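You operate a simulated robot arm through the tools that you are given. There is no shell and no other tool. Be economical: measure what you need, move in short steps, check, and stop when the job is done.

Carry out the task below with a simulated robot arm. There is one attempt and no reset: what you move stays moved.

## Task
Take the lot weight labelled "23" from the sample bench top and put it on top of the tamper.

It is judged by the outcome, as a careful person would: the job done as asked, and still so three seconds after it is handed in. It fails if anything else is knocked over, pushed out of place, dropped, spilled or broken.

## Robot
A 6-joint arm with a two-finger parallel gripper, fixed in place. Base frame: the origin is at the foot of the arm, x ahead of it, y to its left, z up; the work surface is at about z = 0. Readings come in mm, rad, newtons and seconds.
With the tool pointing down near the work surface it reaches from about 140 to 580 mm from the base axis. Its first joint turns from -1.152 to 1.152 rad. Payload 2.1 kg.
Tool frame: the origin (TCP) lies between the finger pads and is the grasp point; the fingertips stand 30 mm ahead of it; z points along the fingers, y is the line along which they close. Largest opening 94 mm; finger width 28, thickness 10; the body of the gripper, 50 by 96 mm, starts 55 mm behind the TCP.
Orientation is that of the tool frame in the base frame, as a unit quaternion [x, y, z, w]. With the fingers straight down and closing along the base's y, the tool's x points along the base's -x, its y along +y and its z along -z.

## Interface
- The arm moves only by the tool nudge_tool. Its argument "motion" is a list that holds one entry, the list of rows, each a list of 7 numbers: the shift along the tool's x, y, z in units of 20 mm (1.0 is 20 mm), then the turn, a rotation vector about the tool's x, y, z in units of 4 degrees (1.0 is 4 degrees), then the gripper command, from -1 (shut) to 1 (fully open), values between in proportion. In form: [[[tx, ty, tz, ax, ay, az, hand], ...]]. A call has 1 to 10 rows; each row shifts and turns the commanded pose from where the row before left it, along the tool's axes as they then stand. A call with a number of a shift or a turn outside -1 to 1 is refused whole. A row lasts 0.2 s, in which the tool goes at most 50 mm and 0.15 rad; a call with a longer step from one row to the next is refused whole, and so is a gripper value outside its range. A pose out of reach is approached as far as the arm can. The call stops where the force on the tool passes 40 N (or 10 N more than at its start, if that is more) or the arm is blocked; 0.2 s more then pass. Each finger travels about 72 mm/s and halts on what it meets, pressing with about 27 N; the grip force reading is that of the motor and also rises with nothing between the fingers. The clock runs only during rows and for 0.2 s after the last one: add rows that do not move to give the fingers time. It gives the time, the measured TCP pose, the force on the tool (base axes), the opening and the grip force at its end, in the units of the frame above (readings bear some noise), and new pictures: "views" is both (left out), scene, wrist or none.
- Cameras (640 x 400 px; columns grow to the right, rows downward): "scene" is fixed at [64.6, -379.4, 482.6]; the picture's right is [0.68, -0.73, 0.00], its down [-0.43, -0.40, -0.81] and it looks along [0.59, 0.55, -0.59] (base axes); focal length 271 px, centre (320, 200). "wrist" rides on the gripper at [76, 14, -102] in the tool frame; the picture's right is [-0.18, 0.98, 0.00], its down [-0.75, -0.14, -0.64] and it looks along [-0.63, -0.12, 0.77] (tool axes); focal length 243 px, centre (320, 200). There is no depth. A picture from a camera that has moved, and an enlarged one, comes with that camera's place and axes in the base frame and with its lens.
- enlarge(camera, box): a new picture of the part [left, top, right, bottom] of that camera's present view, enlarged. No time passes.
- finish_job(): hands the job in; it is judged then, once.

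Work in short steps. Places have to be worked out from the pictures, the camera data and where the tool is seen: move nearer, look again, correct. Check each grasp and each placing, and mend what went wrong. You have 90 turns and 170 pictures in all, those below and enlarged ones among them. Open the gripper and draw the arm clear of the work before you hand the job in, unless the task says otherwise; then end with one line.

The tools are called after "Call:" as a command line: name --argument value ..., lists and objects as JSON in quotes. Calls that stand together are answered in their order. nudge_tool: Moves the arm, as the interface text tells. Its arguments: {"type":"object","properties":{"motion":{"type":"array"},"views":{"type":"string","enum":["both","scene","wrist","none"]}},"required":["motion"]} The other tools are called the same way: enlarge (camera, box) takes an enlarged picture of a part of a camera's view; finish_job () hands the job in.

At the start:

```text
clock: 0.0
position: [333.4, -7.4, 324.7]
orientation: [0.0, 1.0, 0.0, 0.0]
wrist_force: [0.4, -0.3, -0.5]
grip_width: 94.2
finger_force: 0.2
```

scene: 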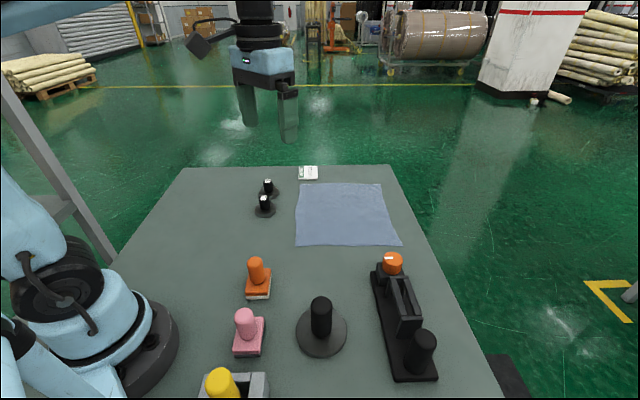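
wrist: 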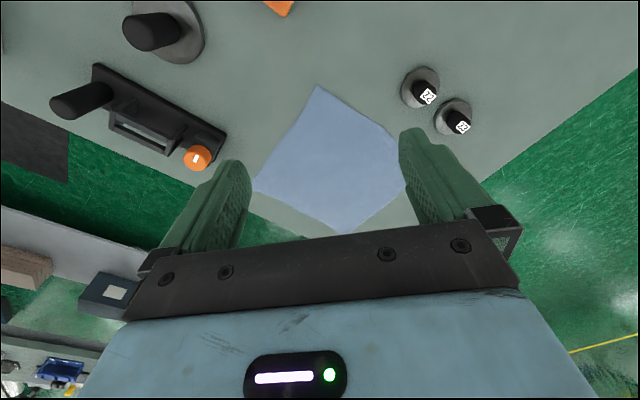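

I see two small black knobbed weights with labels, and a few candidates for the tamper. I'll enlarge to read labels and shapes.

Call:
enlarge --camera "wrist" --box '[380, 50, 500, 150]'

Call:
enlarge --camera "scene" --box '[190, 240, 450, 400]'

Call:
enlarge --camera "scene" --box '[230, 160, 330, 230]'

```text
4.00 times, centred on (440, 100) of wrist
camera zoom: at [257.4, 6.2, 427.1], right [0.18, 0.98, 0.0], down [0.75, -0.14, 0.64], along [0.63, -0.12, -0.77], focal length 970 px, centre (-160, 600)
```

zoom: 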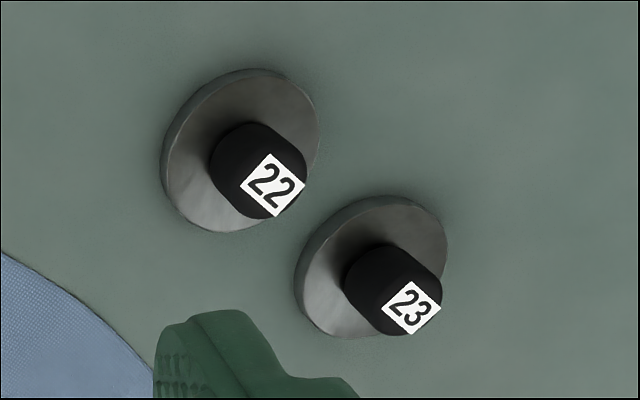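

```text
2.46 times, centred on (320, 320) of scene
camera zoom: at [64.6, -379.4, 482.6], right [0.68, -0.73, 0.0], down [-0.43, -0.4, -0.81], along [0.59, 0.55, -0.59], focal length 668 px, centre (320, -95)
```

zoom: 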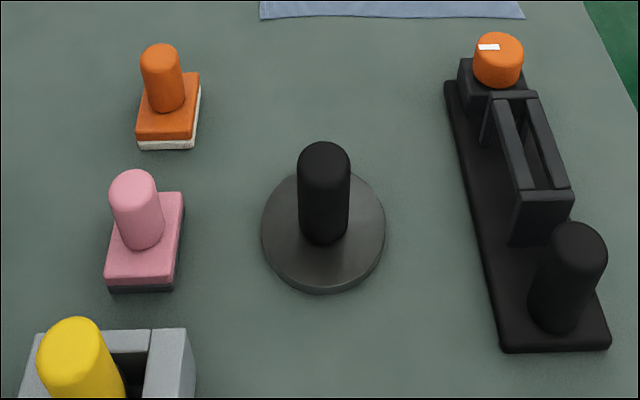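

```text
5.71 times, centred on (280, 195) of scene
camera zoom: at [64.6, -379.4, 482.6], right [0.68, -0.73, 0.0], down [-0.43, -0.4, -0.81], along [0.59, 0.55, -0.59], focal length 1550 px, centre (549, 229)
```

zoom: 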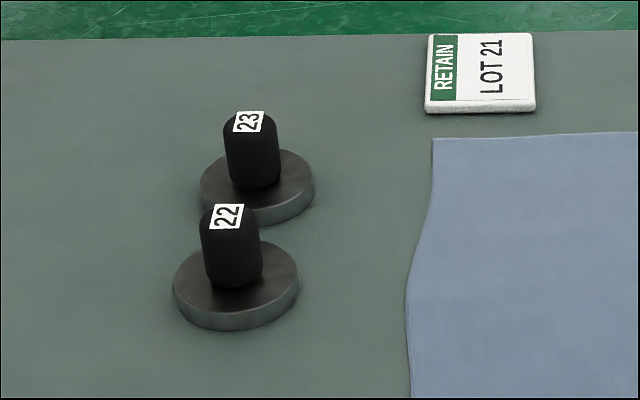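

Lot weight "23" stands at about (461, 205), farther than "22". The black handle on a round plate, at about (251, -209), looks like the tamper. I'll move over there at height to get a better look at the candidates.

Call:
nudge_tool --motion '[[[0.8, -0.9, 0, 0, 0, 0, 1], [0.8, -0.9, 0, 0, 0, 0, 1], [0.8, -0.9, 0, 0, 0, 0, 1], [0.8, -0.9, 0, 0, 0, 0, 1], [0.8, -0.9, 0, 0, 0, 0, 1], [0.8, -0.9, 0, 0, 0, 0, 1], [0.8, -0.9, 0, 0, 0, 0, 1], [0.8, -0.9, 0, 0, 0, 0, 1]]]' --views "wrist"

```text
clock: 1.8
position: [204.5, -151.5, 324.7]
orientation: [0.0, 1.0, 0.0, 0.0]
wrist_force: [1.2, 0.3, -0.2]
grip_width: 94.0
finger_force: 0.0
camera wrist: at [129.5, -137.7, 427.1], right [0.18, 0.98, 0.0], down [0.75, -0.14, 0.64], along [0.63, -0.12, -0.77], focal length 243 px, centre (320, 200)
```

wrist: 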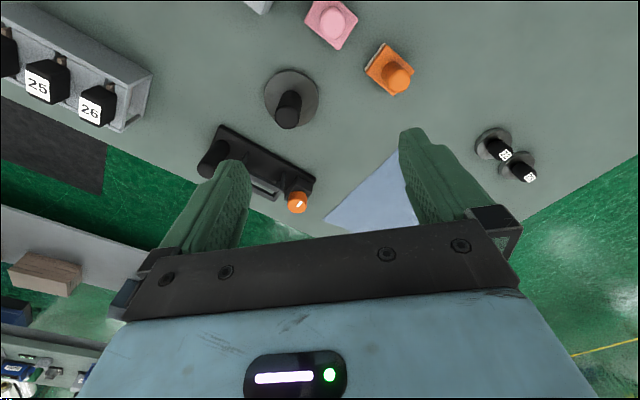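

Call:
enlarge --camera "wrist" --box '[180, 0, 430, 220]'

Call:
enlarge --camera "wrist" --box '[0, 0, 200, 150]'

```text
1.82 times, centred on (305, 110) of wrist
camera zoom: at [129.5, -137.7, 427.1], right [0.18, 0.98, 0.0], down [0.75, -0.14, 0.64], along [0.63, -0.12, -0.77], focal length 441 px, centre (347, 364)
```

zoom: 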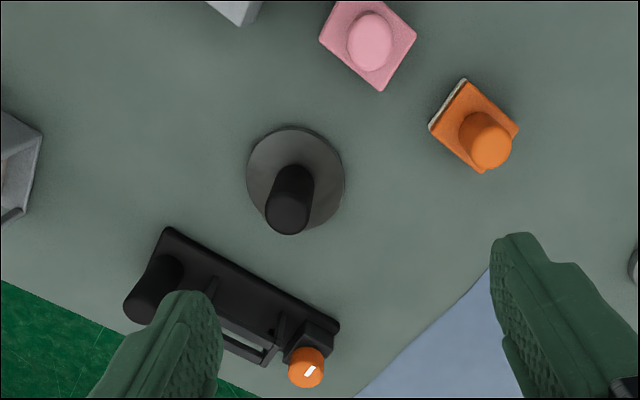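

```text
2.67 times, centred on (100, 75) of wrist
camera zoom: at [129.5, -137.7, 427.1], right [0.18, 0.98, 0.0], down [0.75, -0.14, 0.64], along [0.63, -0.12, -0.77], focal length 647 px, centre (907, 533)
```

zoom: 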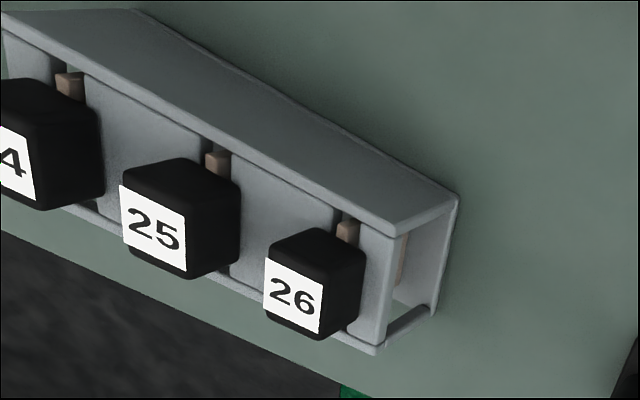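

The round plate with the upright black handle is the tamper: centre about (249, -208), handle top z≈90. The rest are hand tools and a rack. I'll go to weight 23 now.

Call:
nudge_tool --motion '[[[-0.5, 0.9, 0, 0, 0, 0, 1], [-0.5, 0.9, 0, 0, 0, 0, 1], [-0.5, 0.9, 0, 0, 0, 0, 1], [-0.5, 0.9, 0, 0, 0, 0, 1], [-0.5, 0.9, 0, 0, 0, 0, 1], [-0.5, 0.9, 0, 0, 0, 0, 1], [-0.5, 0.9, 0, 0, 0, 0, 1], [-0.5, 0.9, 0, 0, 0, 0, 1], [-0.5, 0.9, 0, 0, 0, 0, 1], [-0.5, 0.9, 0, 0, 0, 0, 1]]]' --views "none"

Call:
nudge_tool --motion '[[[-0.6, 1, 0.6, 0, 0, 0, 0.6], [-0.6, 1, 0.6, 0, 0, 0, 0.6], [-0.6, 1, 0.6, 0, 0, 0, 0.6], [-0.6, 1, 0.6, 0, 0, 0, 0.6], [-0.6, 1, 0.6, 0, 0, 0, 0.6], [-0.6, 1, 0.6, 0, 0, 0, 0.6], [-0.6, 1, 0.6, 0, 0, 0, 0.6], [-0.6, 1, 0.6, 0, 0, 0, 0.6]]]' --views "both"

```text
clock: 4.0
position: [305.7, 27.0, 324.7]
orientation: [0.001, 1.0, 0.0, 0.0]
wrist_force: [0.6, 0.4, 0.3]
grip_width: 94.0
finger_force: 0.1
```

```text
clock: 5.8
position: [400.8, 189.0, 228.4]
orientation: [0.0, 1.0, 0.0, 0.0]
wrist_force: [0.2, 0.2, 0.5]
grip_width: 75.3
finger_force: 0.1
camera wrist: at [325.8, 203.2, 331.7], right [0.18, 0.98, 0.0], down [0.75, -0.14, 0.64], along [0.63, -0.12, -0.77], focal length 243 px, centre (320, 200)
```

scene: 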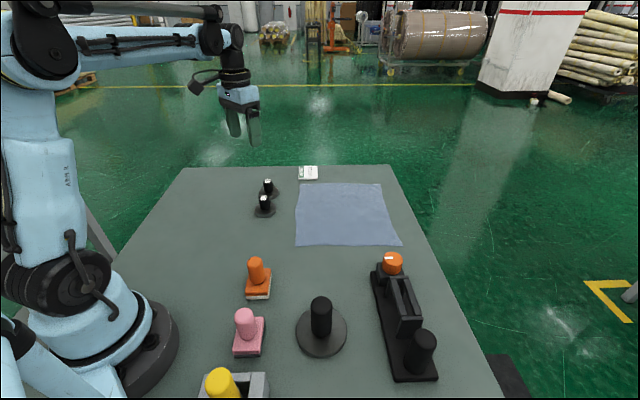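
wrist: 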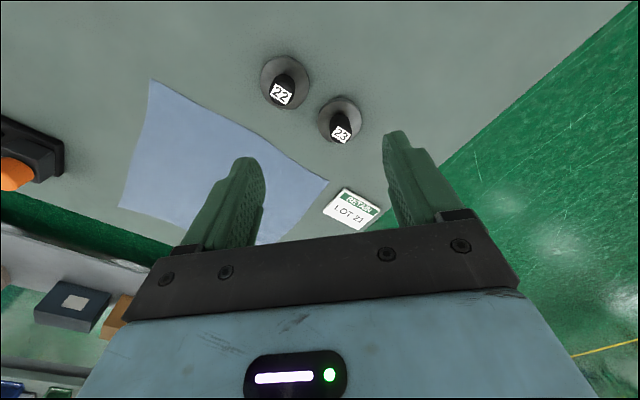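

Weight 23 is in clear view; I'll zoom in to measure it.

Call:
enlarge --camera "wrist" --box '[260, 50, 420, 150]'

```text
4.00 times, centred on (340, 100) of wrist
camera zoom: at [325.8, 203.2, 331.7], right [0.18, 0.98, 0.0], down [0.75, -0.14, 0.64], along [0.63, -0.12, -0.77], focal length 970 px, centre (240, 600)
```

zoom: 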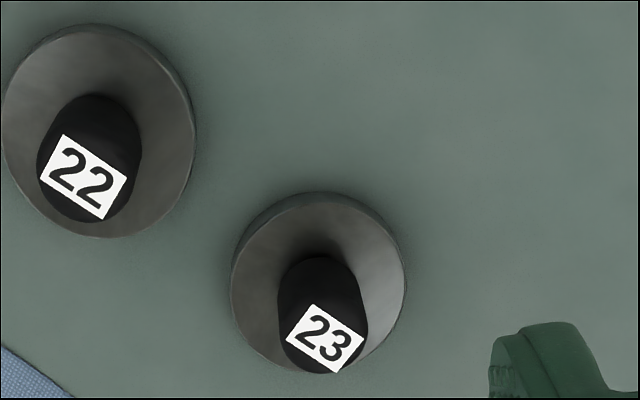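

Weight 23: centre (458, 205), top z≈50, knob about 28 mm across, plate about 59 mm. I'll move over it at z≈110 with fingers at about 65 mm and check.

Call:
nudge_tool --motion '[[[-0.48, 0.14, 0.5, 0, 0, 0, 0.4], [-0.48, 0.14, 1, 0, 0, 0, 0.4], [-0.48, 0.13, 1, 0, 0, 0, 0.4], [-0.48, 0.13, 1, 0, 0, 0, 0.4], [-0.48, 0.13, 1, 0, 0, 0, 0.4], [-0.48, 0.13, 1, 0, 0, 0, 0.4]]]' --views "both"

```text
clock: 7.2
position: [458.7, 204.9, 118.6]
orientation: [0.0, 1.0, -0.001, 0.0]
wrist_force: [0.3, 0.0, -0.2]
grip_width: 65.8
finger_force: 0.1
camera wrist: at [383.3, 218.5, 220.8], right [0.18, 0.98, 0.0], down [0.75, -0.14, 0.64], along [0.63, -0.12, -0.77], focal length 243 px, centre (320, 200)
```

scene: 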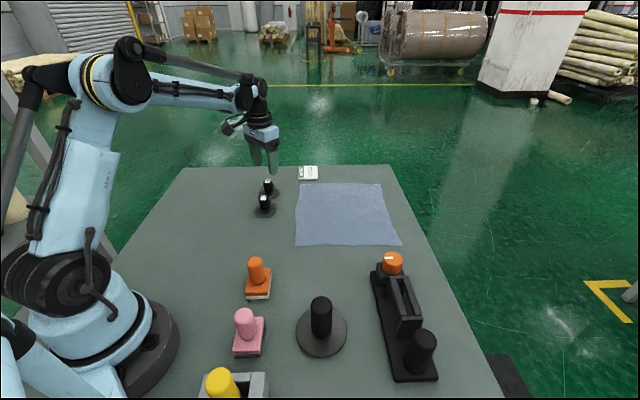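
wrist: 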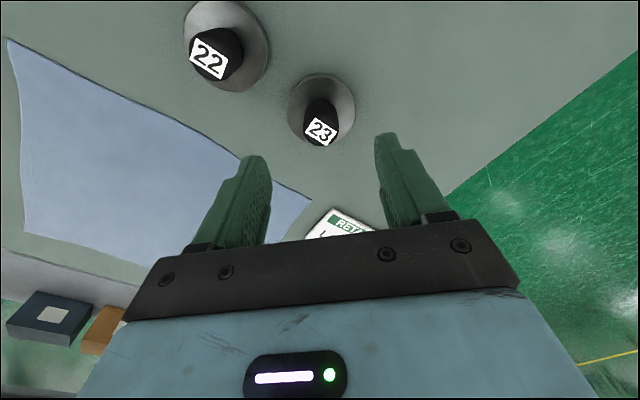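

The label top projects to (458, 205), right under the TCP. Descending to TCP z≈50.

Call:
nudge_tool --motion '[[[0, 0, 0.7, 0, 0, 0, 0.4], [0, 0, 0.7, 0, 0, 0, 0.4], [0, 0, 0.7, 0, 0, 0, 0.4], [0, 0, 0.7, 0, 0, 0, 0.4], [0, 0, 0.65, 0, 0, 0, 0.4]]]' --views "both"

```text
clock: 8.4
position: [458.8, 205.0, 47.7]
orientation: [0.0, 1.0, 0.0, 0.0]
wrist_force: [-0.1, 0.2, 0.6]
grip_width: 65.9
finger_force: 0.0
camera wrist: at [383.2, 219.2, 150.3], right [0.18, 0.98, 0.0], down [0.75, -0.14, 0.64], along [0.63, -0.12, -0.77], focal length 243 px, centre (320, 200)
```

scene: 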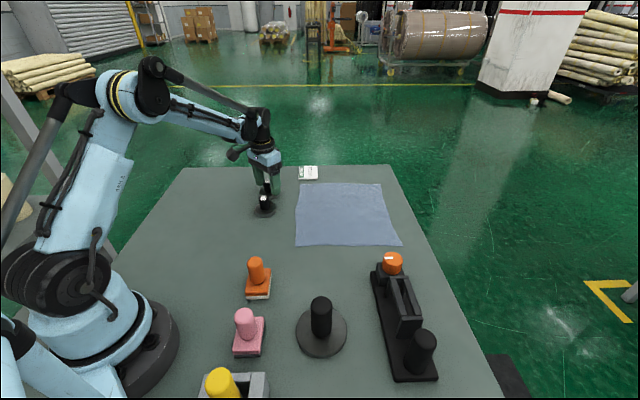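
wrist: 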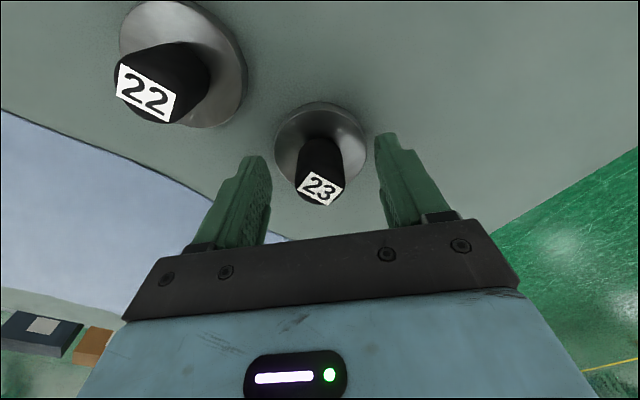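

The knob sits centred between the fingers, with no contact. Closing the gripper.

Call:
nudge_tool --motion '[[[0, 0, 0, 0, 0, 0, -0.1], [0, 0, 0, 0, 0, 0, -0.5], [0, 0, 0, 0, 0, 0, -1], [0, 0, 0, 0, 0, 0, -1], [0, 0, 0, 0, 0, 0, -1]]]' --views "wrist"

```text
clock: 9.6
position: [458.5, 205.8, 47.6]
orientation: [0.001, 1.0, 0.0, -0.001]
wrist_force: [0.4, -0.1, 0.7]
grip_width: 27.3
finger_force: 27.2
camera wrist: at [383.2, 219.2, 150.5], right [0.18, 0.98, 0.0], down [0.75, -0.14, 0.64], along [0.63, -0.12, -0.77], focal length 243 px, centre (320, 200)
```

wrist: 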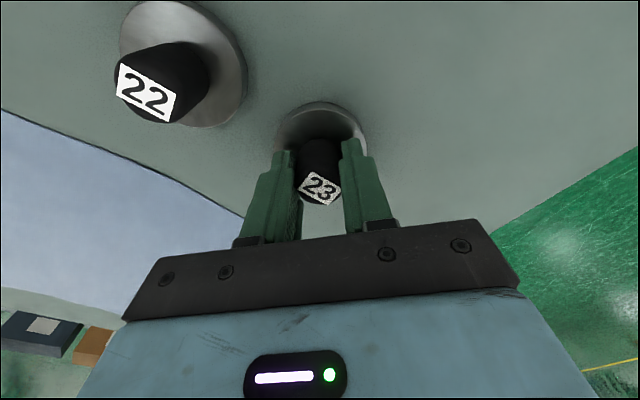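

Grip is firm on 27 mm. I'll lift slowly, then check.

Call:
nudge_tool --motion '[[[0, 0, -0.3, 0, 0, 0, -1], [0, 0, -0.6, 0, 0, 0, -1], [0, 0, -1, 0, 0, 0, -1], [0, 0, -1, 0, 0, 0, -1], [0, 0, -1, 0, 0, 0, -1], [0, 0, -1, 0, 0, 0, -1], [0, 0, -1, 0, 0, 0, -1], [0, 0, -1, 0, 0, 0, -1], [0, 0, -0.6, 0, 0, 0, -1], [0, 0, 0, 0, 0, 0, -1]]]' --views "both"

```text
clock: 11.8
position: [457.8, 205.2, 200.0]
orientation: [0.0, 1.0, 0.0, 0.0]
wrist_force: [0.9, 0.7, -0.1]
grip_width: 0.1
finger_force: 27.2
camera wrist: at [382.4, 218.2, 303.2], right [0.18, 0.98, 0.0], down [0.75, -0.14, 0.64], along [0.63, -0.12, -0.77], focal length 243 px, centre (320, 200)
```

scene: 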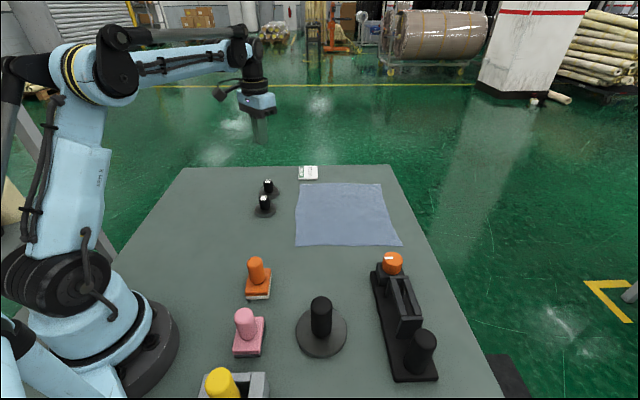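
wrist: 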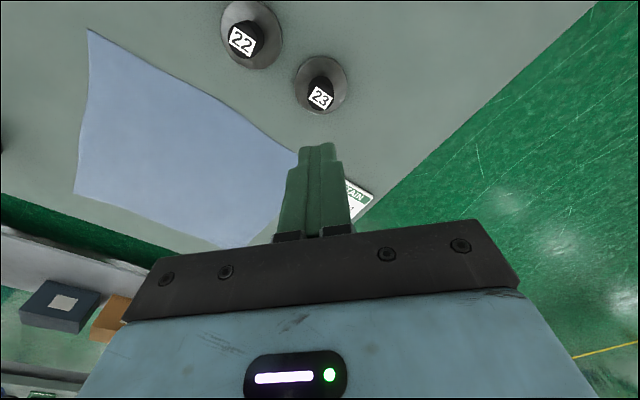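

It slipped out: the fingers are shut empty, and weight 23 still stands upright in its place at about (458, 204). I'll look closer at the knob's shape before trying again.

Call:
enlarge --camera "wrist" --box '[280, 45, 364, 125]'

Call:
enlarge --camera "scene" --box '[246, 172, 290, 222]'

```text
5.00 times, centred on (322, 85) of wrist
camera zoom: at [382.4, 218.2, 303.2], right [0.18, 0.98, 0.0], down [0.75, -0.14, 0.64], along [0.63, -0.12, -0.77], focal length 1213 px, centre (310, 775)
```

zoom: 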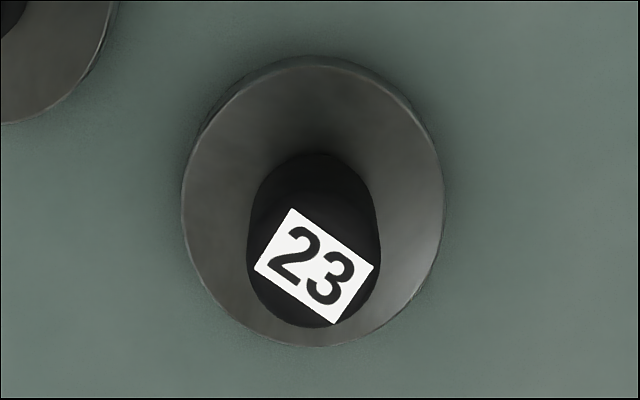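

```text
8.00 times, centred on (268, 197) of scene
camera zoom: at [64.6, -379.4, 482.6], right [0.68, -0.73, 0.0], down [-0.43, -0.4, -0.81], along [0.59, 0.55, -0.59], focal length 2170 px, centre (736, 224)
```

zoom: 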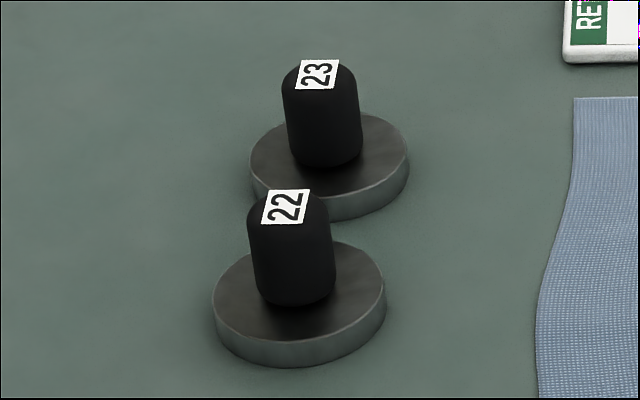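

The knob is a straight cylinder, so the fast lift likely made it slip. I'll go back down, grip at the same place, and then lift very slowly while watching the readings.

Call:
nudge_tool --motion '[[[0, 0, 0, 0, 0, 0, 0.4], [0, 0, 0, 0, 0, 0, 0.4], [0, 0, 0, 0, 0, 0, 0.4], [0, 0, 1, 0, 0, 0, 0.4], [0, 0, 1, 0, 0, 0, 0.4], [0, 0, 1, 0, 0, 0, 0.4], [0, 0, 1, 0, 0, 0, 0.4], [0, 0, 1, 0, 0, 0, 0.4], [0, 0, 0.5, 0, 0, 0, 0.4], [0, 0, 0, 0, 0, 0, 0.4]]]' --views "wrist"

```text
clock: 14.0
position: [457.5, 204.2, 89.2]
orientation: [-0.001, 1.0, 0.0, 0.0]
wrist_force: [0.5, -0.5, 0.8]
grip_width: 66.0
finger_force: 0.1
camera wrist: at [382.4, 219.0, 193.0], right [0.18, 0.98, 0.0], down [0.75, -0.14, 0.64], along [0.63, -0.12, -0.77], focal length 243 px, centre (320, 200)
```

wrist: 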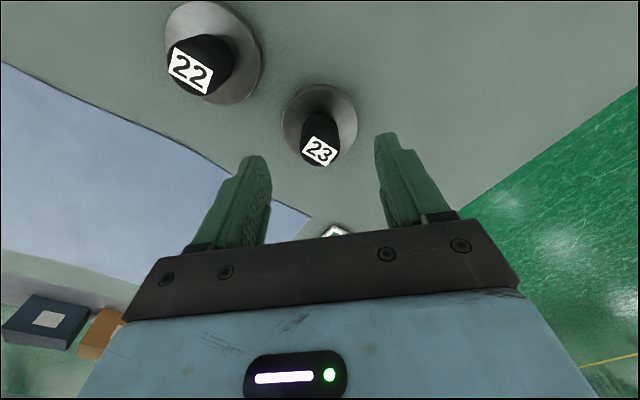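

Still aligned at (458.6, 204.4). Down to z≈46 and close.

Call:
nudge_tool --motion '[[[0, 0, 0.7, 0, 0, 0, 0.4], [0, 0, 0.7, 0, 0, 0, 0.4], [0, 0, 0.5, 0, 0, 0, 0.4], [0, 0, 0.25, 0, 0, 0, 0.4], [0, 0, 0, 0, 0, 0, 0.0], [0, 0, 0, 0, 0, 0, -0.5], [0, 0, 0, 0, 0, 0, -1], [0, 0, 0, 0, 0, 0, -1], [0, 0, 0, 0, 0, 0, -1]]]' --views "none"

Call:
nudge_tool --motion '[[[0, 0, -0.05, 0, 0, 0, -1], [0, 0, -0.05, 0, 0, 0, -1], [0, 0, -0.1, 0, 0, 0, -1], [0, 0, -0.1, 0, 0, 0, -1], [0, 0, -0.1, 0, 0, 0, -1], [0, 0, -0.05, 0, 0, 0, -1]]]' --views "wrist"

```text
clock: 16.0
position: [459.2, 204.6, 46.4]
orientation: [0.0, 1.0, 0.0, 0.001]
wrist_force: [0.0, -0.4, 0.5]
grip_width: 27.3
finger_force: 26.9
```

```text
clock: 17.4
position: [459.2, 204.7, 56.5]
orientation: [0.0, 1.0, 0.0, 0.0]
wrist_force: [0.4, -0.9, -2.0]
grip_width: 27.3
finger_force: 27.0
camera wrist: at [382.9, 218.6, 158.7], right [0.18, 0.98, 0.0], down [0.75, -0.14, 0.64], along [0.63, -0.12, -0.77], focal length 243 px, centre (320, 200)
```

wrist: 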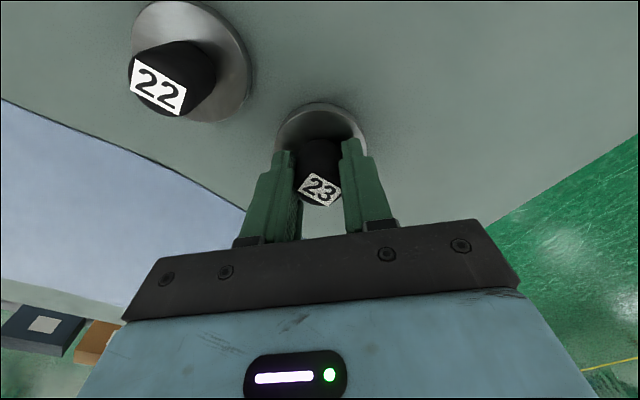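

The knob moved up with the fingers and the load reads about 2–3 N, so it's held. I'll continue slowly and check for creeping slip.

Call:
nudge_tool --motion '[[[0, 0, -0.1, 0, 0, 0, -1], [0, 0, -0.15, 0, 0, 0, -1], [0, 0, -0.2, 0, 0, 0, -1], [0, 0, -0.2, 0, 0, 0, -1], [0, 0, -0.2, 0, 0, 0, -1], [0, 0, -0.15, 0, 0, 0, -1], [0, 0, -0.1, 0, 0, 0, -1], [0, 0, 0, 0, 0, 0, -1], [0, 0, 0, 0, 0, 0, -1]]]' --views "wrist"

```text
clock: 19.4
position: [459.3, 205.5, 76.8]
orientation: [0.0, 1.0, 0.0, 0.0]
wrist_force: [0.6, -0.7, -1.9]
grip_width: 27.3
finger_force: 27.2
camera wrist: at [383.0, 218.7, 180.5], right [0.18, 0.98, 0.0], down [0.75, -0.14, 0.64], along [0.63, -0.12, -0.77], focal length 243 px, centre (320, 200)
```

wrist: 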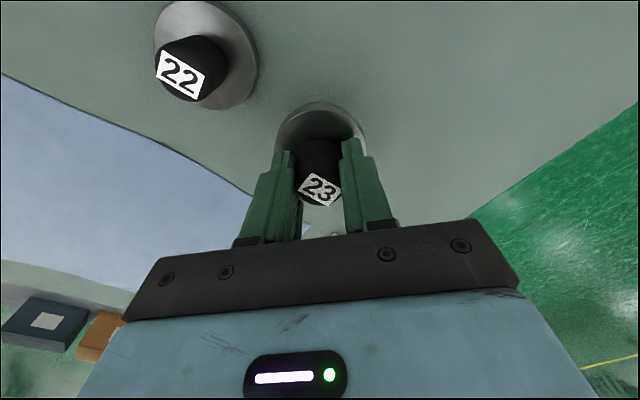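

No slip. I'll raise it gently to z≈190 with smooth ramps.

Call:
nudge_tool --motion '[[[0, 0, -0.2, 0, 0, 0, -1], [0, 0, -0.3, 0, 0, 0, -1], [0, 0, -0.4, 0, 0, 0, -1], [0, 0, -0.4, 0, 0, 0, -1], [0, 0, -0.4, 0, 0, 0, -1], [0, 0, -0.4, 0, 0, 0, -1], [0, 0, -0.4, 0, 0, 0, -1], [0, 0, -0.4, 0, 0, 0, -1], [0, 0, -0.3, 0, 0, 0, -1], [0, 0, -0.2, 0, 0, 0, -1]]]' --views "none"

Call:
nudge_tool --motion '[[[0, -0.1, -0.2, 0, 0, 0, -1], [0.1, -0.2, -0.3, 0, 0, 0, -1], [0.15, -0.3, -0.4, 0, 0, 0, -1], [0.2, -0.4, -0.4, 0, 0, 0, -1], [0.2, -0.4, -0.4, 0, 0, 0, -1], [0.2, -0.4, -0.3, 0, 0, 0, -1], [0.2, -0.4, -0.2, 0, 0, 0, -1], [0.2, -0.4, -0.1, 0, 0, 0, -1], [0.15, -0.3, 0, 0, 0, 0, -1], [0.1, -0.2, 0, 0, 0, 0, -1]]]' --views "both"

```text
clock: 21.6
position: [458.7, 204.2, 144.9]
orientation: [0.0, 1.0, 0.0, 0.0]
wrist_force: [0.5, -0.3, -2.5]
grip_width: 27.6
finger_force: 26.6
```

```text
clock: 23.8
position: [428.1, 142.8, 191.0]
orientation: [0.0, 1.0, 0.0, 0.0]
wrist_force: [0.2, -0.4, -2.6]
grip_width: 27.4
finger_force: 26.9
camera wrist: at [352.8, 155.8, 294.3], right [0.18, 0.98, 0.0], down [0.75, -0.14, 0.64], along [0.63, -0.12, -0.77], focal length 243 px, centre (320, 200)
```

scene: 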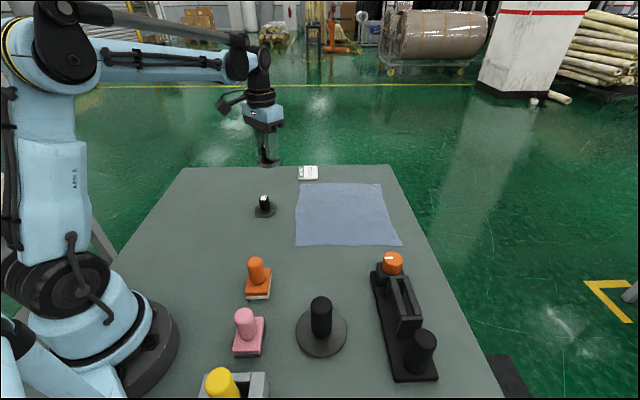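
wrist: 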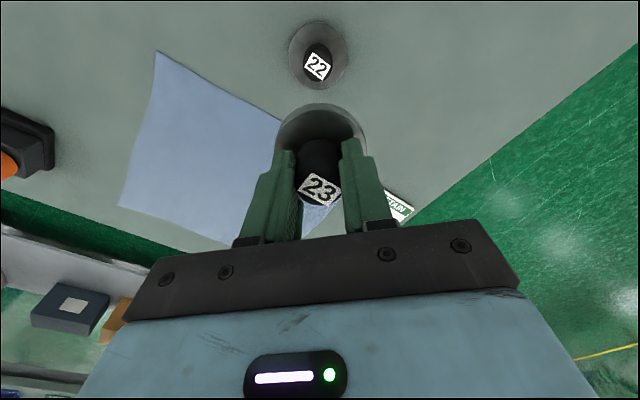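

Weight held securely and the path is clear. Carrying it toward the tamper with gentle ramps.

Call:
nudge_tool --motion '[[[0.1, -0.2, 0, 0, 0, 0, -1], [0.18, -0.35, 0, 0, 0, 0, -1], [0.26, -0.5, 0, 0, 0, 0, -1], [0.26, -0.5, 0, 0, 0, 0, -1], [0.26, -0.5, 0, 0, 0, 0, -1], [0.26, -0.5, 0, 0, 0, 0, -1], [0.26, -0.5, 0, 0, 0, 0, -1], [0.26, -0.5, 0, 0, 0, 0, -1], [0.18, -0.35, 0, 0, 0, 0, -1], [0.1, -0.2, 0, 0, 0, 0, -1]]]' --views "none"

Call:
nudge_tool --motion '[[[0.1, -0.2, 0, 0, 0, 0, -1], [0.18, -0.35, 0, 0, 0, 0, -1], [0.26, -0.5, 0, 0, 0, 0, -1], [0.26, -0.5, 0, 0, 0, 0, -1], [0.26, -0.5, 0, 0, 0, 0, -1], [0.26, -0.5, 0, 0, 0, 0, -1], [0.26, -0.5, 0, 0, 0, 0, -1], [0.26, -0.5, 0, 0, 0, 0, -1], [0.18, -0.35, 0, 0, 0, 0, -1], [0.1, -0.2, 0, 0, 0, 0, -1]]]' --views "none"

Call:
nudge_tool --motion '[[[0.1, -0.2, 0, 0, 0, 0, -1], [0.18, -0.35, 0, 0, 0, 0, -1], [0.26, -0.5, 0, 0, 0, 0, -1], [0.26, -0.5, 0, 0, 0, 0, -1], [0.26, -0.5, 0, 0, 0, 0, -1], [0.26, -0.5, 0, 0, 0, 0, -1], [0.26, -0.5, 0, 0, 0, 0, -1], [0.26, -0.5, 0, 0, 0, 0, -1], [0.18, -0.35, 0, 0, 0, 0, -1], [0.1, -0.2, 0, 0, 0, 0, -1]]]' --views "both"

```text
clock: 26.0
position: [387.3, 59.6, 190.1]
orientation: [0.0, 1.0, 0.0, 0.0]
wrist_force: [-0.1, 0.3, -2.3]
grip_width: 27.5
finger_force: 27.0
```

```text
clock: 28.2
position: [343.9, -20.9, 190.9]
orientation: [0.0, 1.0, 0.0, 0.0]
wrist_force: [0.0, 0.4, -2.8]
grip_width: 27.3
finger_force: 27.1
```

```text
clock: 30.4
position: [300.5, -103.6, 190.3]
orientation: [0.0, 1.0, 0.001, 0.001]
wrist_force: [-0.3, 0.3, -1.6]
grip_width: 27.4
finger_force: 26.3
camera wrist: at [225.6, -90.2, 293.6], right [0.18, 0.98, 0.0], down [0.75, -0.14, 0.64], along [0.63, -0.12, -0.77], focal length 243 px, centre (320, 200)
```

scene: 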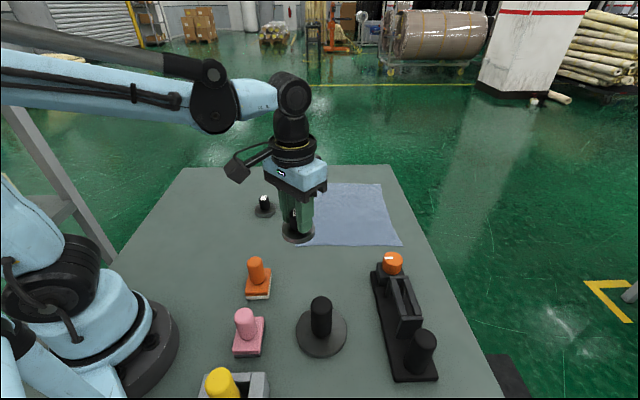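
wrist: 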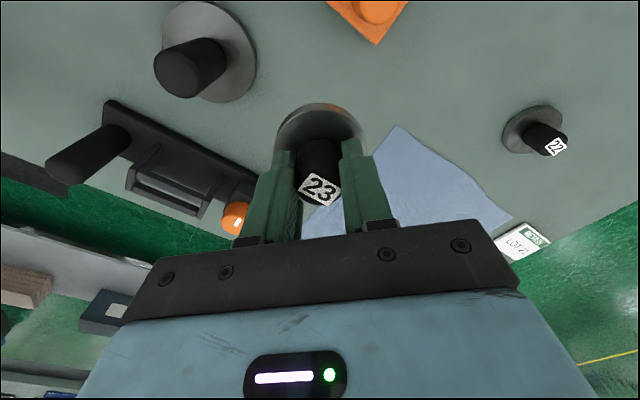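

Now I'll zoom in on the tamper from both cameras to pin down its handle top.

Call:
enlarge --camera "scene" --box '[280, 285, 360, 365]'

Call:
enlarge --camera "wrist" --box '[140, 0, 270, 110]'

```text
5.00 times, centred on (320, 325) of scene
camera zoom: at [64.6, -379.4, 482.6], right [0.68, -0.73, 0.0], down [-0.43, -0.4, -0.81], along [0.59, 0.55, -0.59], focal length 1356 px, centre (320, -425)
```

zoom: 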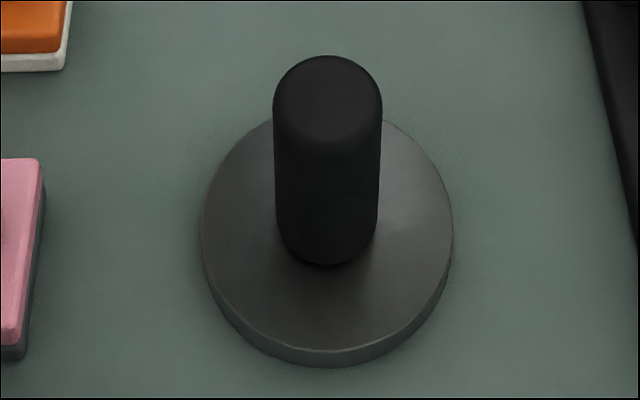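

```text
3.64 times, centred on (205, 55) of wrist
camera zoom: at [225.6, -90.2, 293.6], right [0.18, 0.98, 0.0], down [0.75, -0.14, 0.64], along [0.63, -0.12, -0.77], focal length 882 px, centre (738, 727)
```

zoom: 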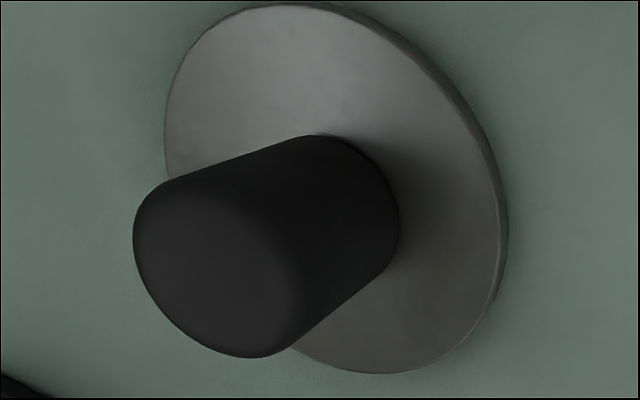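

The flat handle top triangulates to about (251, -209, 85.5), consistent with its plate's centre. Moving the weight over it, still at z≈190.

Call:
nudge_tool --motion '[[[0.14, -0.3, 0, 0, 0, 0, -1], [0.23, -0.5, 0, 0, 0, 0, -1], [0.28, -0.6, 0, 0, 0, 0, -1], [0.28, -0.6, 0, 0, 0, 0, -1], [0.28, -0.6, 0, 0, 0, 0, -1], [0.33, -0.7, 0, 0, 0, 0, -1], [0.28, -0.6, 0, 0, 0, 0, -1], [0.28, -0.6, 0, 0, 0, 0, -1], [0.23, -0.5, 0, 0, 0, 0, -1], [0.12, -0.25, 0, 0, 0, 0, -1]]]' --views "none"

Call:
nudge_tool --motion '[[[0, 0, 0.2, 0, 0, 0, -1], [0, 0, 0.3, 0, 0, 0, -1], [0, 0, 0.4, 0, 0, 0, -1], [0, 0, 0.4, 0, 0, 0, -1], [0, 0, 0.3, 0, 0, 0, -1], [0, 0, 0.2, 0, 0, 0, -1], [0, 0, 0, 0, 0, 0, -1]]]' --views "both"

```text
clock: 32.6
position: [253.3, -210.2, 190.6]
orientation: [-0.001, 1.0, 0.0, 0.0]
wrist_force: [-0.6, -0.2, -2.9]
grip_width: 27.7
finger_force: 27.4
```

```text
clock: 34.2
position: [252.3, -207.2, 154.8]
orientation: [0.0, 1.0, -0.001, 0.0]
wrist_force: [0.2, -0.4, -3.2]
grip_width: 27.5
finger_force: 26.7
camera wrist: at [176.1, -194.6, 257.6], right [0.18, 0.98, 0.0], down [0.75, -0.14, 0.64], along [0.63, -0.12, -0.77], focal length 243 px, centre (320, 200)
```

scene: 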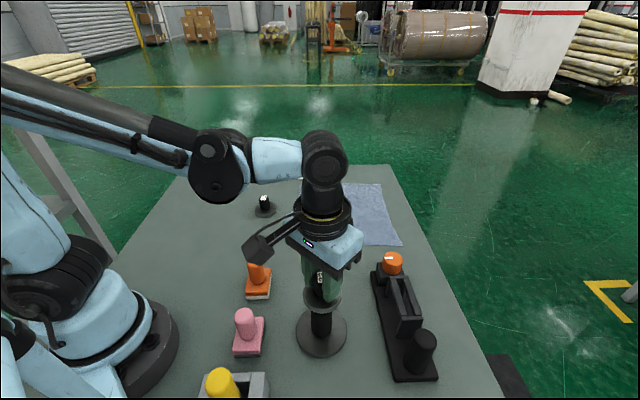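
wrist: 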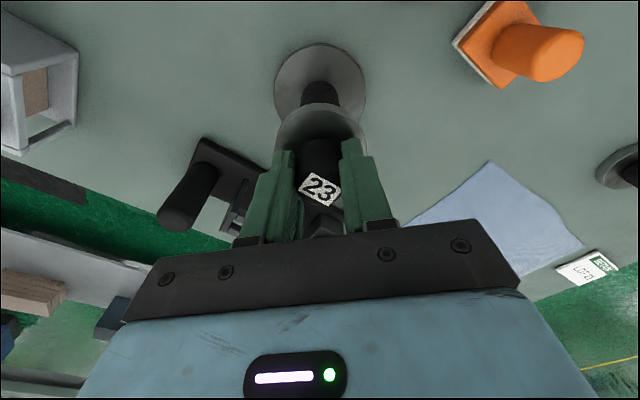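

The weight is above the handle; I'll zoom in to check alignment.

Call:
enlarge --camera "wrist" --box '[255, 30, 385, 150]'

Call:
enlarge --camera "scene" --box '[280, 270, 370, 370]'

```text
3.33 times, centred on (320, 90) of wrist
camera zoom: at [176.1, -194.6, 257.6], right [0.18, 0.98, 0.0], down [0.75, -0.14, 0.64], along [0.63, -0.12, -0.77], focal length 809 px, centre (320, 567)
```

zoom: 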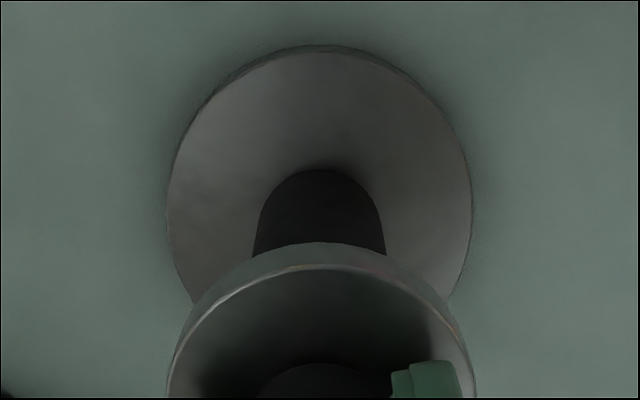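

```text
4.00 times, centred on (325, 320) of scene
camera zoom: at [64.6, -379.4, 482.6], right [0.68, -0.73, 0.0], down [-0.43, -0.4, -0.81], along [0.59, 0.55, -0.59], focal length 1085 px, centre (300, -280)
```

zoom: 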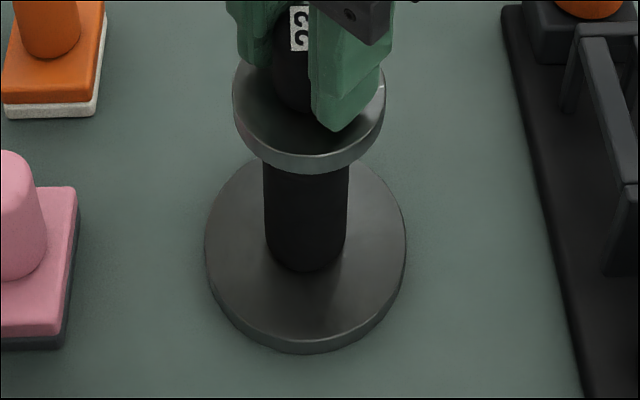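

Both views agree the weight is centred over the handle within ~1.5 mm. Descending slowly to just above contact.

Call:
nudge_tool --motion '[[[0, 0, 0.15, 0, 0, 0, -1], [0, 0, 0.2, 0, 0, 0, -1], [0, 0, 0.2, 0, 0, 0, -1], [0, 0, 0.2, 0, 0, 0, -1], [0, 0, 0.1, 0, 0, 0, -1], [0, 0, 0.05, 0, 0, 0, -1], [0, 0, 0, 0, 0, 0, -1]]]' --views "scene"

Call:
enlarge --camera "scene" --box '[280, 270, 370, 370]'

```text
clock: 35.8
position: [251.2, -208.5, 137.0]
orientation: [0.0, 1.0, 0.0, 0.0]
wrist_force: [0.0, 0.2, -2.2]
grip_width: 27.3
finger_force: 26.9
```

scene: 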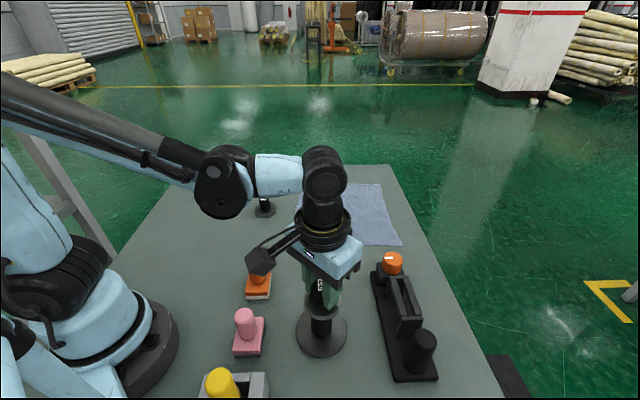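

```text
4.00 times, centred on (325, 320) of scene
camera zoom: at [64.6, -379.4, 482.6], right [0.68, -0.73, 0.0], down [-0.43, -0.4, -0.81], along [0.59, 0.55, -0.59], focal length 1085 px, centre (300, -280)
```

zoom: 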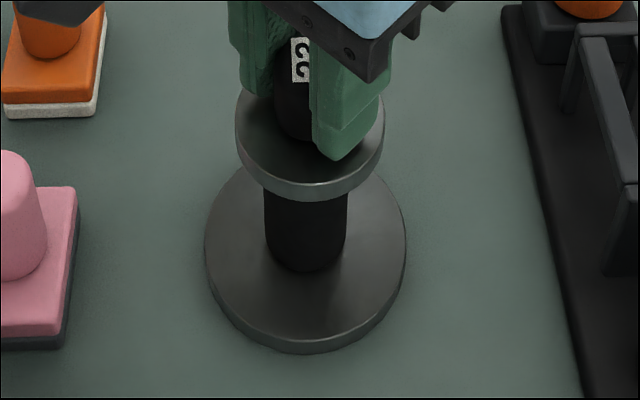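

Not touching yet (load still −2.2 N). Small 1 mm steps down until the force shows contact.

Call:
nudge_tool --motion '[[[0, 0, 0.05, 0, 0, 0, -1], [0, 0, 0.05, 0, 0, 0, -1], [0, 0, 0.05, 0, 0, 0, -1], [0, 0, 0, 0, 0, 0, -1]]]' --views "none"

```text
clock: 36.8
position: [252.5, -207.7, 133.8]
orientation: [0.001, 1.0, 0.0, 0.001]
wrist_force: [-1.5, 0.9, 12.5]
grip_width: 27.5
finger_force: 27.1
```

Contact: +12.5 N. I'll ease off by half a millimetre and check the view before releasing.

Call:
nudge_tool --motion '[[[0, 0, -0.025, 0, 0, 0, -1], [0, 0, 0, 0, 0, 0, -1]]]' --views "both"

Call:
enlarge --camera "scene" --box '[280, 270, 370, 370]'

```text
clock: 37.4
position: [252.4, -209.6, 134.0]
orientation: [-0.001, 1.0, 0.0, 0.0]
wrist_force: [-0.3, 0.3, -2.4]
grip_width: 27.4
finger_force: 26.5
camera wrist: at [176.5, -195.1, 237.2], right [0.18, 0.98, 0.0], down [0.75, -0.14, 0.64], along [0.63, -0.12, -0.77], focal length 243 px, centre (320, 200)
```

scene: 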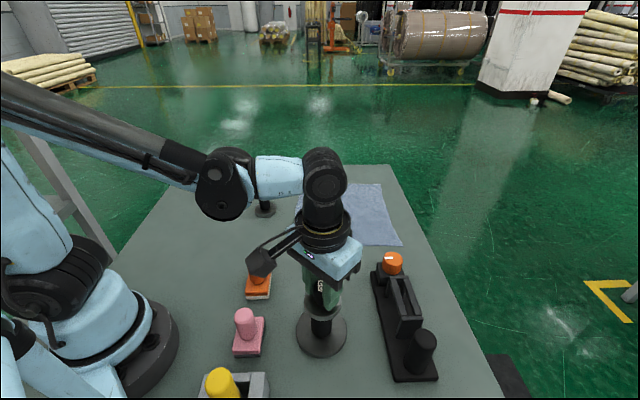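
wrist: 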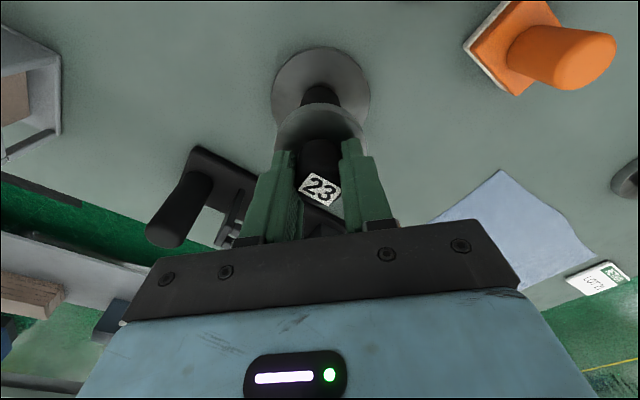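

```text
4.00 times, centred on (325, 320) of scene
camera zoom: at [64.6, -379.4, 482.6], right [0.68, -0.73, 0.0], down [-0.43, -0.4, -0.81], along [0.59, 0.55, -0.59], focal length 1085 px, centre (300, -280)
```

zoom: 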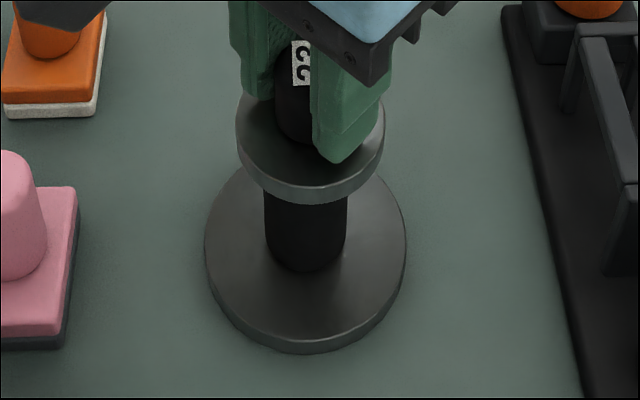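

The weight hovers a fraction of a mm above the handle, level and centred. I'll lower 0.4 mm and release gently.

Call:
nudge_tool --motion '[[[0, 0, 0.018, 0, 0, 0, -1], [0, 0, 0, 0, 0, 0, -0.44], [0, 0, 0, 0, 0, 0, -0.38], [0, 0, 0, 0, 0, 0, -0.3], [0, 0, 0, 0, 0, 0, -0.15], [0, 0, 0, 0, 0, 0, 0.05], [0, 0, 0, 0, 0, 0, 0.25], [0, 0, 0, 0, 0, 0, 0.4]]]' --views "both"

```text
clock: 39.2
position: [253.0, -208.4, 133.9]
orientation: [0.0, 1.0, 0.0, 0.0]
wrist_force: [-1.0, -0.6, 0.1]
grip_width: 65.9
finger_force: 0.2
camera wrist: at [177.2, -194.8, 237.0], right [0.18, 0.98, 0.0], down [0.75, -0.14, 0.64], along [0.63, -0.12, -0.77], focal length 243 px, centre (320, 200)
```

scene: 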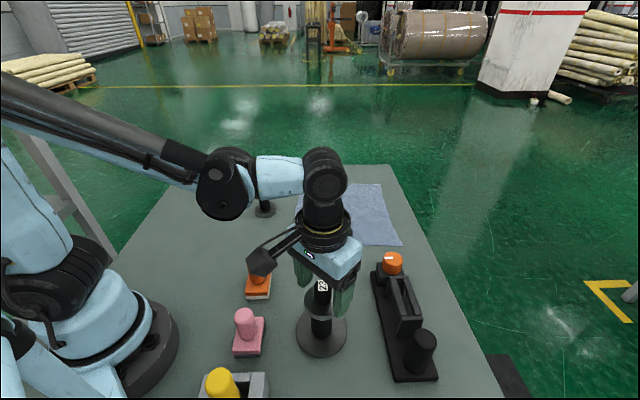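
wrist: 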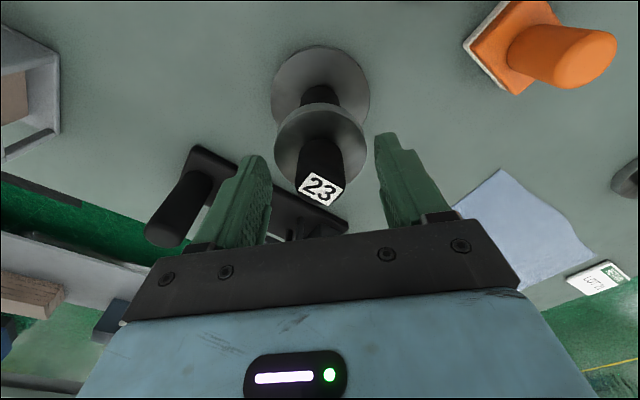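

The weight stands upright on the handle with the fingers clear of it. Rising straight up and away.

Call:
nudge_tool --motion '[[[0, 0, -0.2, 0, 0, 0, 0.4], [0, 0, -0.4, 0, 0, 0, 0.4], [0, 0, -0.7, 0, 0, 0, 0.4], [0, 0, -0.8, 0, 0, 0, 0.4], [0, 0, -0.9, 0, 0, 0, 0.4], [0, 0, -0.9, 0, 0, 0, 0.4], [0, 0, -0.9, 0, 0, 0, 0.4], [0, 0, -0.9, 0, 0, 0, 0.4], [0, 0, -0.9, 0, 0, 0, 0.4], [0, 0, -0.9, 0, 0, 0, 0.4]]]' --views "none"

Call:
nudge_tool --motion '[[[-0.4, 0.8, -0.3, 0, 0, 0, 0.6], [-0.4, 0.8, 0, 0, 0, 0, 0.6], [-0.4, 0.8, 0, 0, 0, 0, 0.6], [-0.4, 0.8, 0, 0, 0, 0, 0.6], [-0.4, 0.8, 0, 0, 0, 0, 0.6], [-0.4, 0.8, 0, 0, 0, 0, 0.6], [-0.4, 0.8, 0, 0, 0, 0, 0.6], [-0.4, 0.8, 0, 0, 0, 0, 0.6]]]' --views "both"

Call:
enlarge --camera "scene" --box '[280, 250, 380, 370]'

```text
clock: 41.4
position: [252.8, -209.9, 283.9]
orientation: [0.0, 1.0, 0.001, -0.001]
wrist_force: [-0.5, 0.4, -0.4]
grip_width: 66.0
finger_force: 0.0
```

```text
clock: 43.2
position: [317.8, -80.5, 288.2]
orientation: [0.0, 1.0, 0.0, 0.0]
wrist_force: [-0.2, 0.2, 1.3]
grip_width: 75.2
finger_force: 0.0
camera wrist: at [242.5, -66.5, 392.6], right [0.18, 0.98, 0.0], down [0.75, -0.14, 0.64], along [0.63, -0.12, -0.77], focal length 243 px, centre (320, 200)
```

scene: 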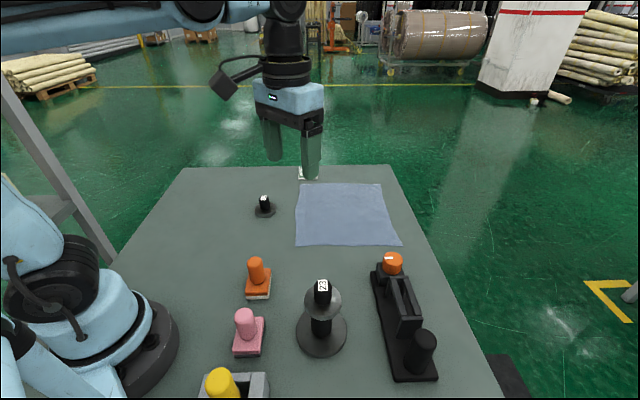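
wrist: 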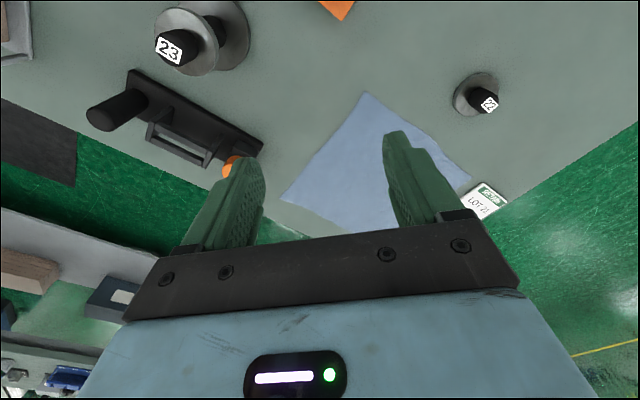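

```text
3.33 times, centred on (330, 310) of scene
camera zoom: at [64.6, -379.4, 482.6], right [0.68, -0.73, 0.0], down [-0.43, -0.4, -0.81], along [0.59, 0.55, -0.59], focal length 904 px, centre (287, -167)
```

zoom: 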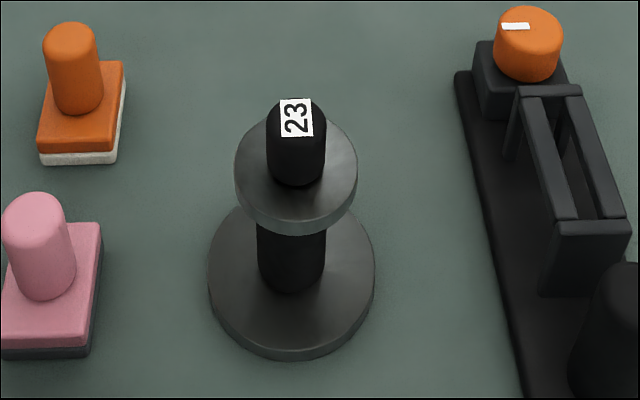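

Weight 23 stands stable and level on the tamper's handle, nothing else has been disturbed, and the arm is clear with the gripper open. Handing in.

Call:
finish_job

```text
The job is handed in.
```

Lot weight "23" is standing level and centred on top of the tamper's handle. The first lift slipped and the weight stayed upright in place; the second, slower lift held. Nothing else was moved, and the arm is clear with the gripper open.
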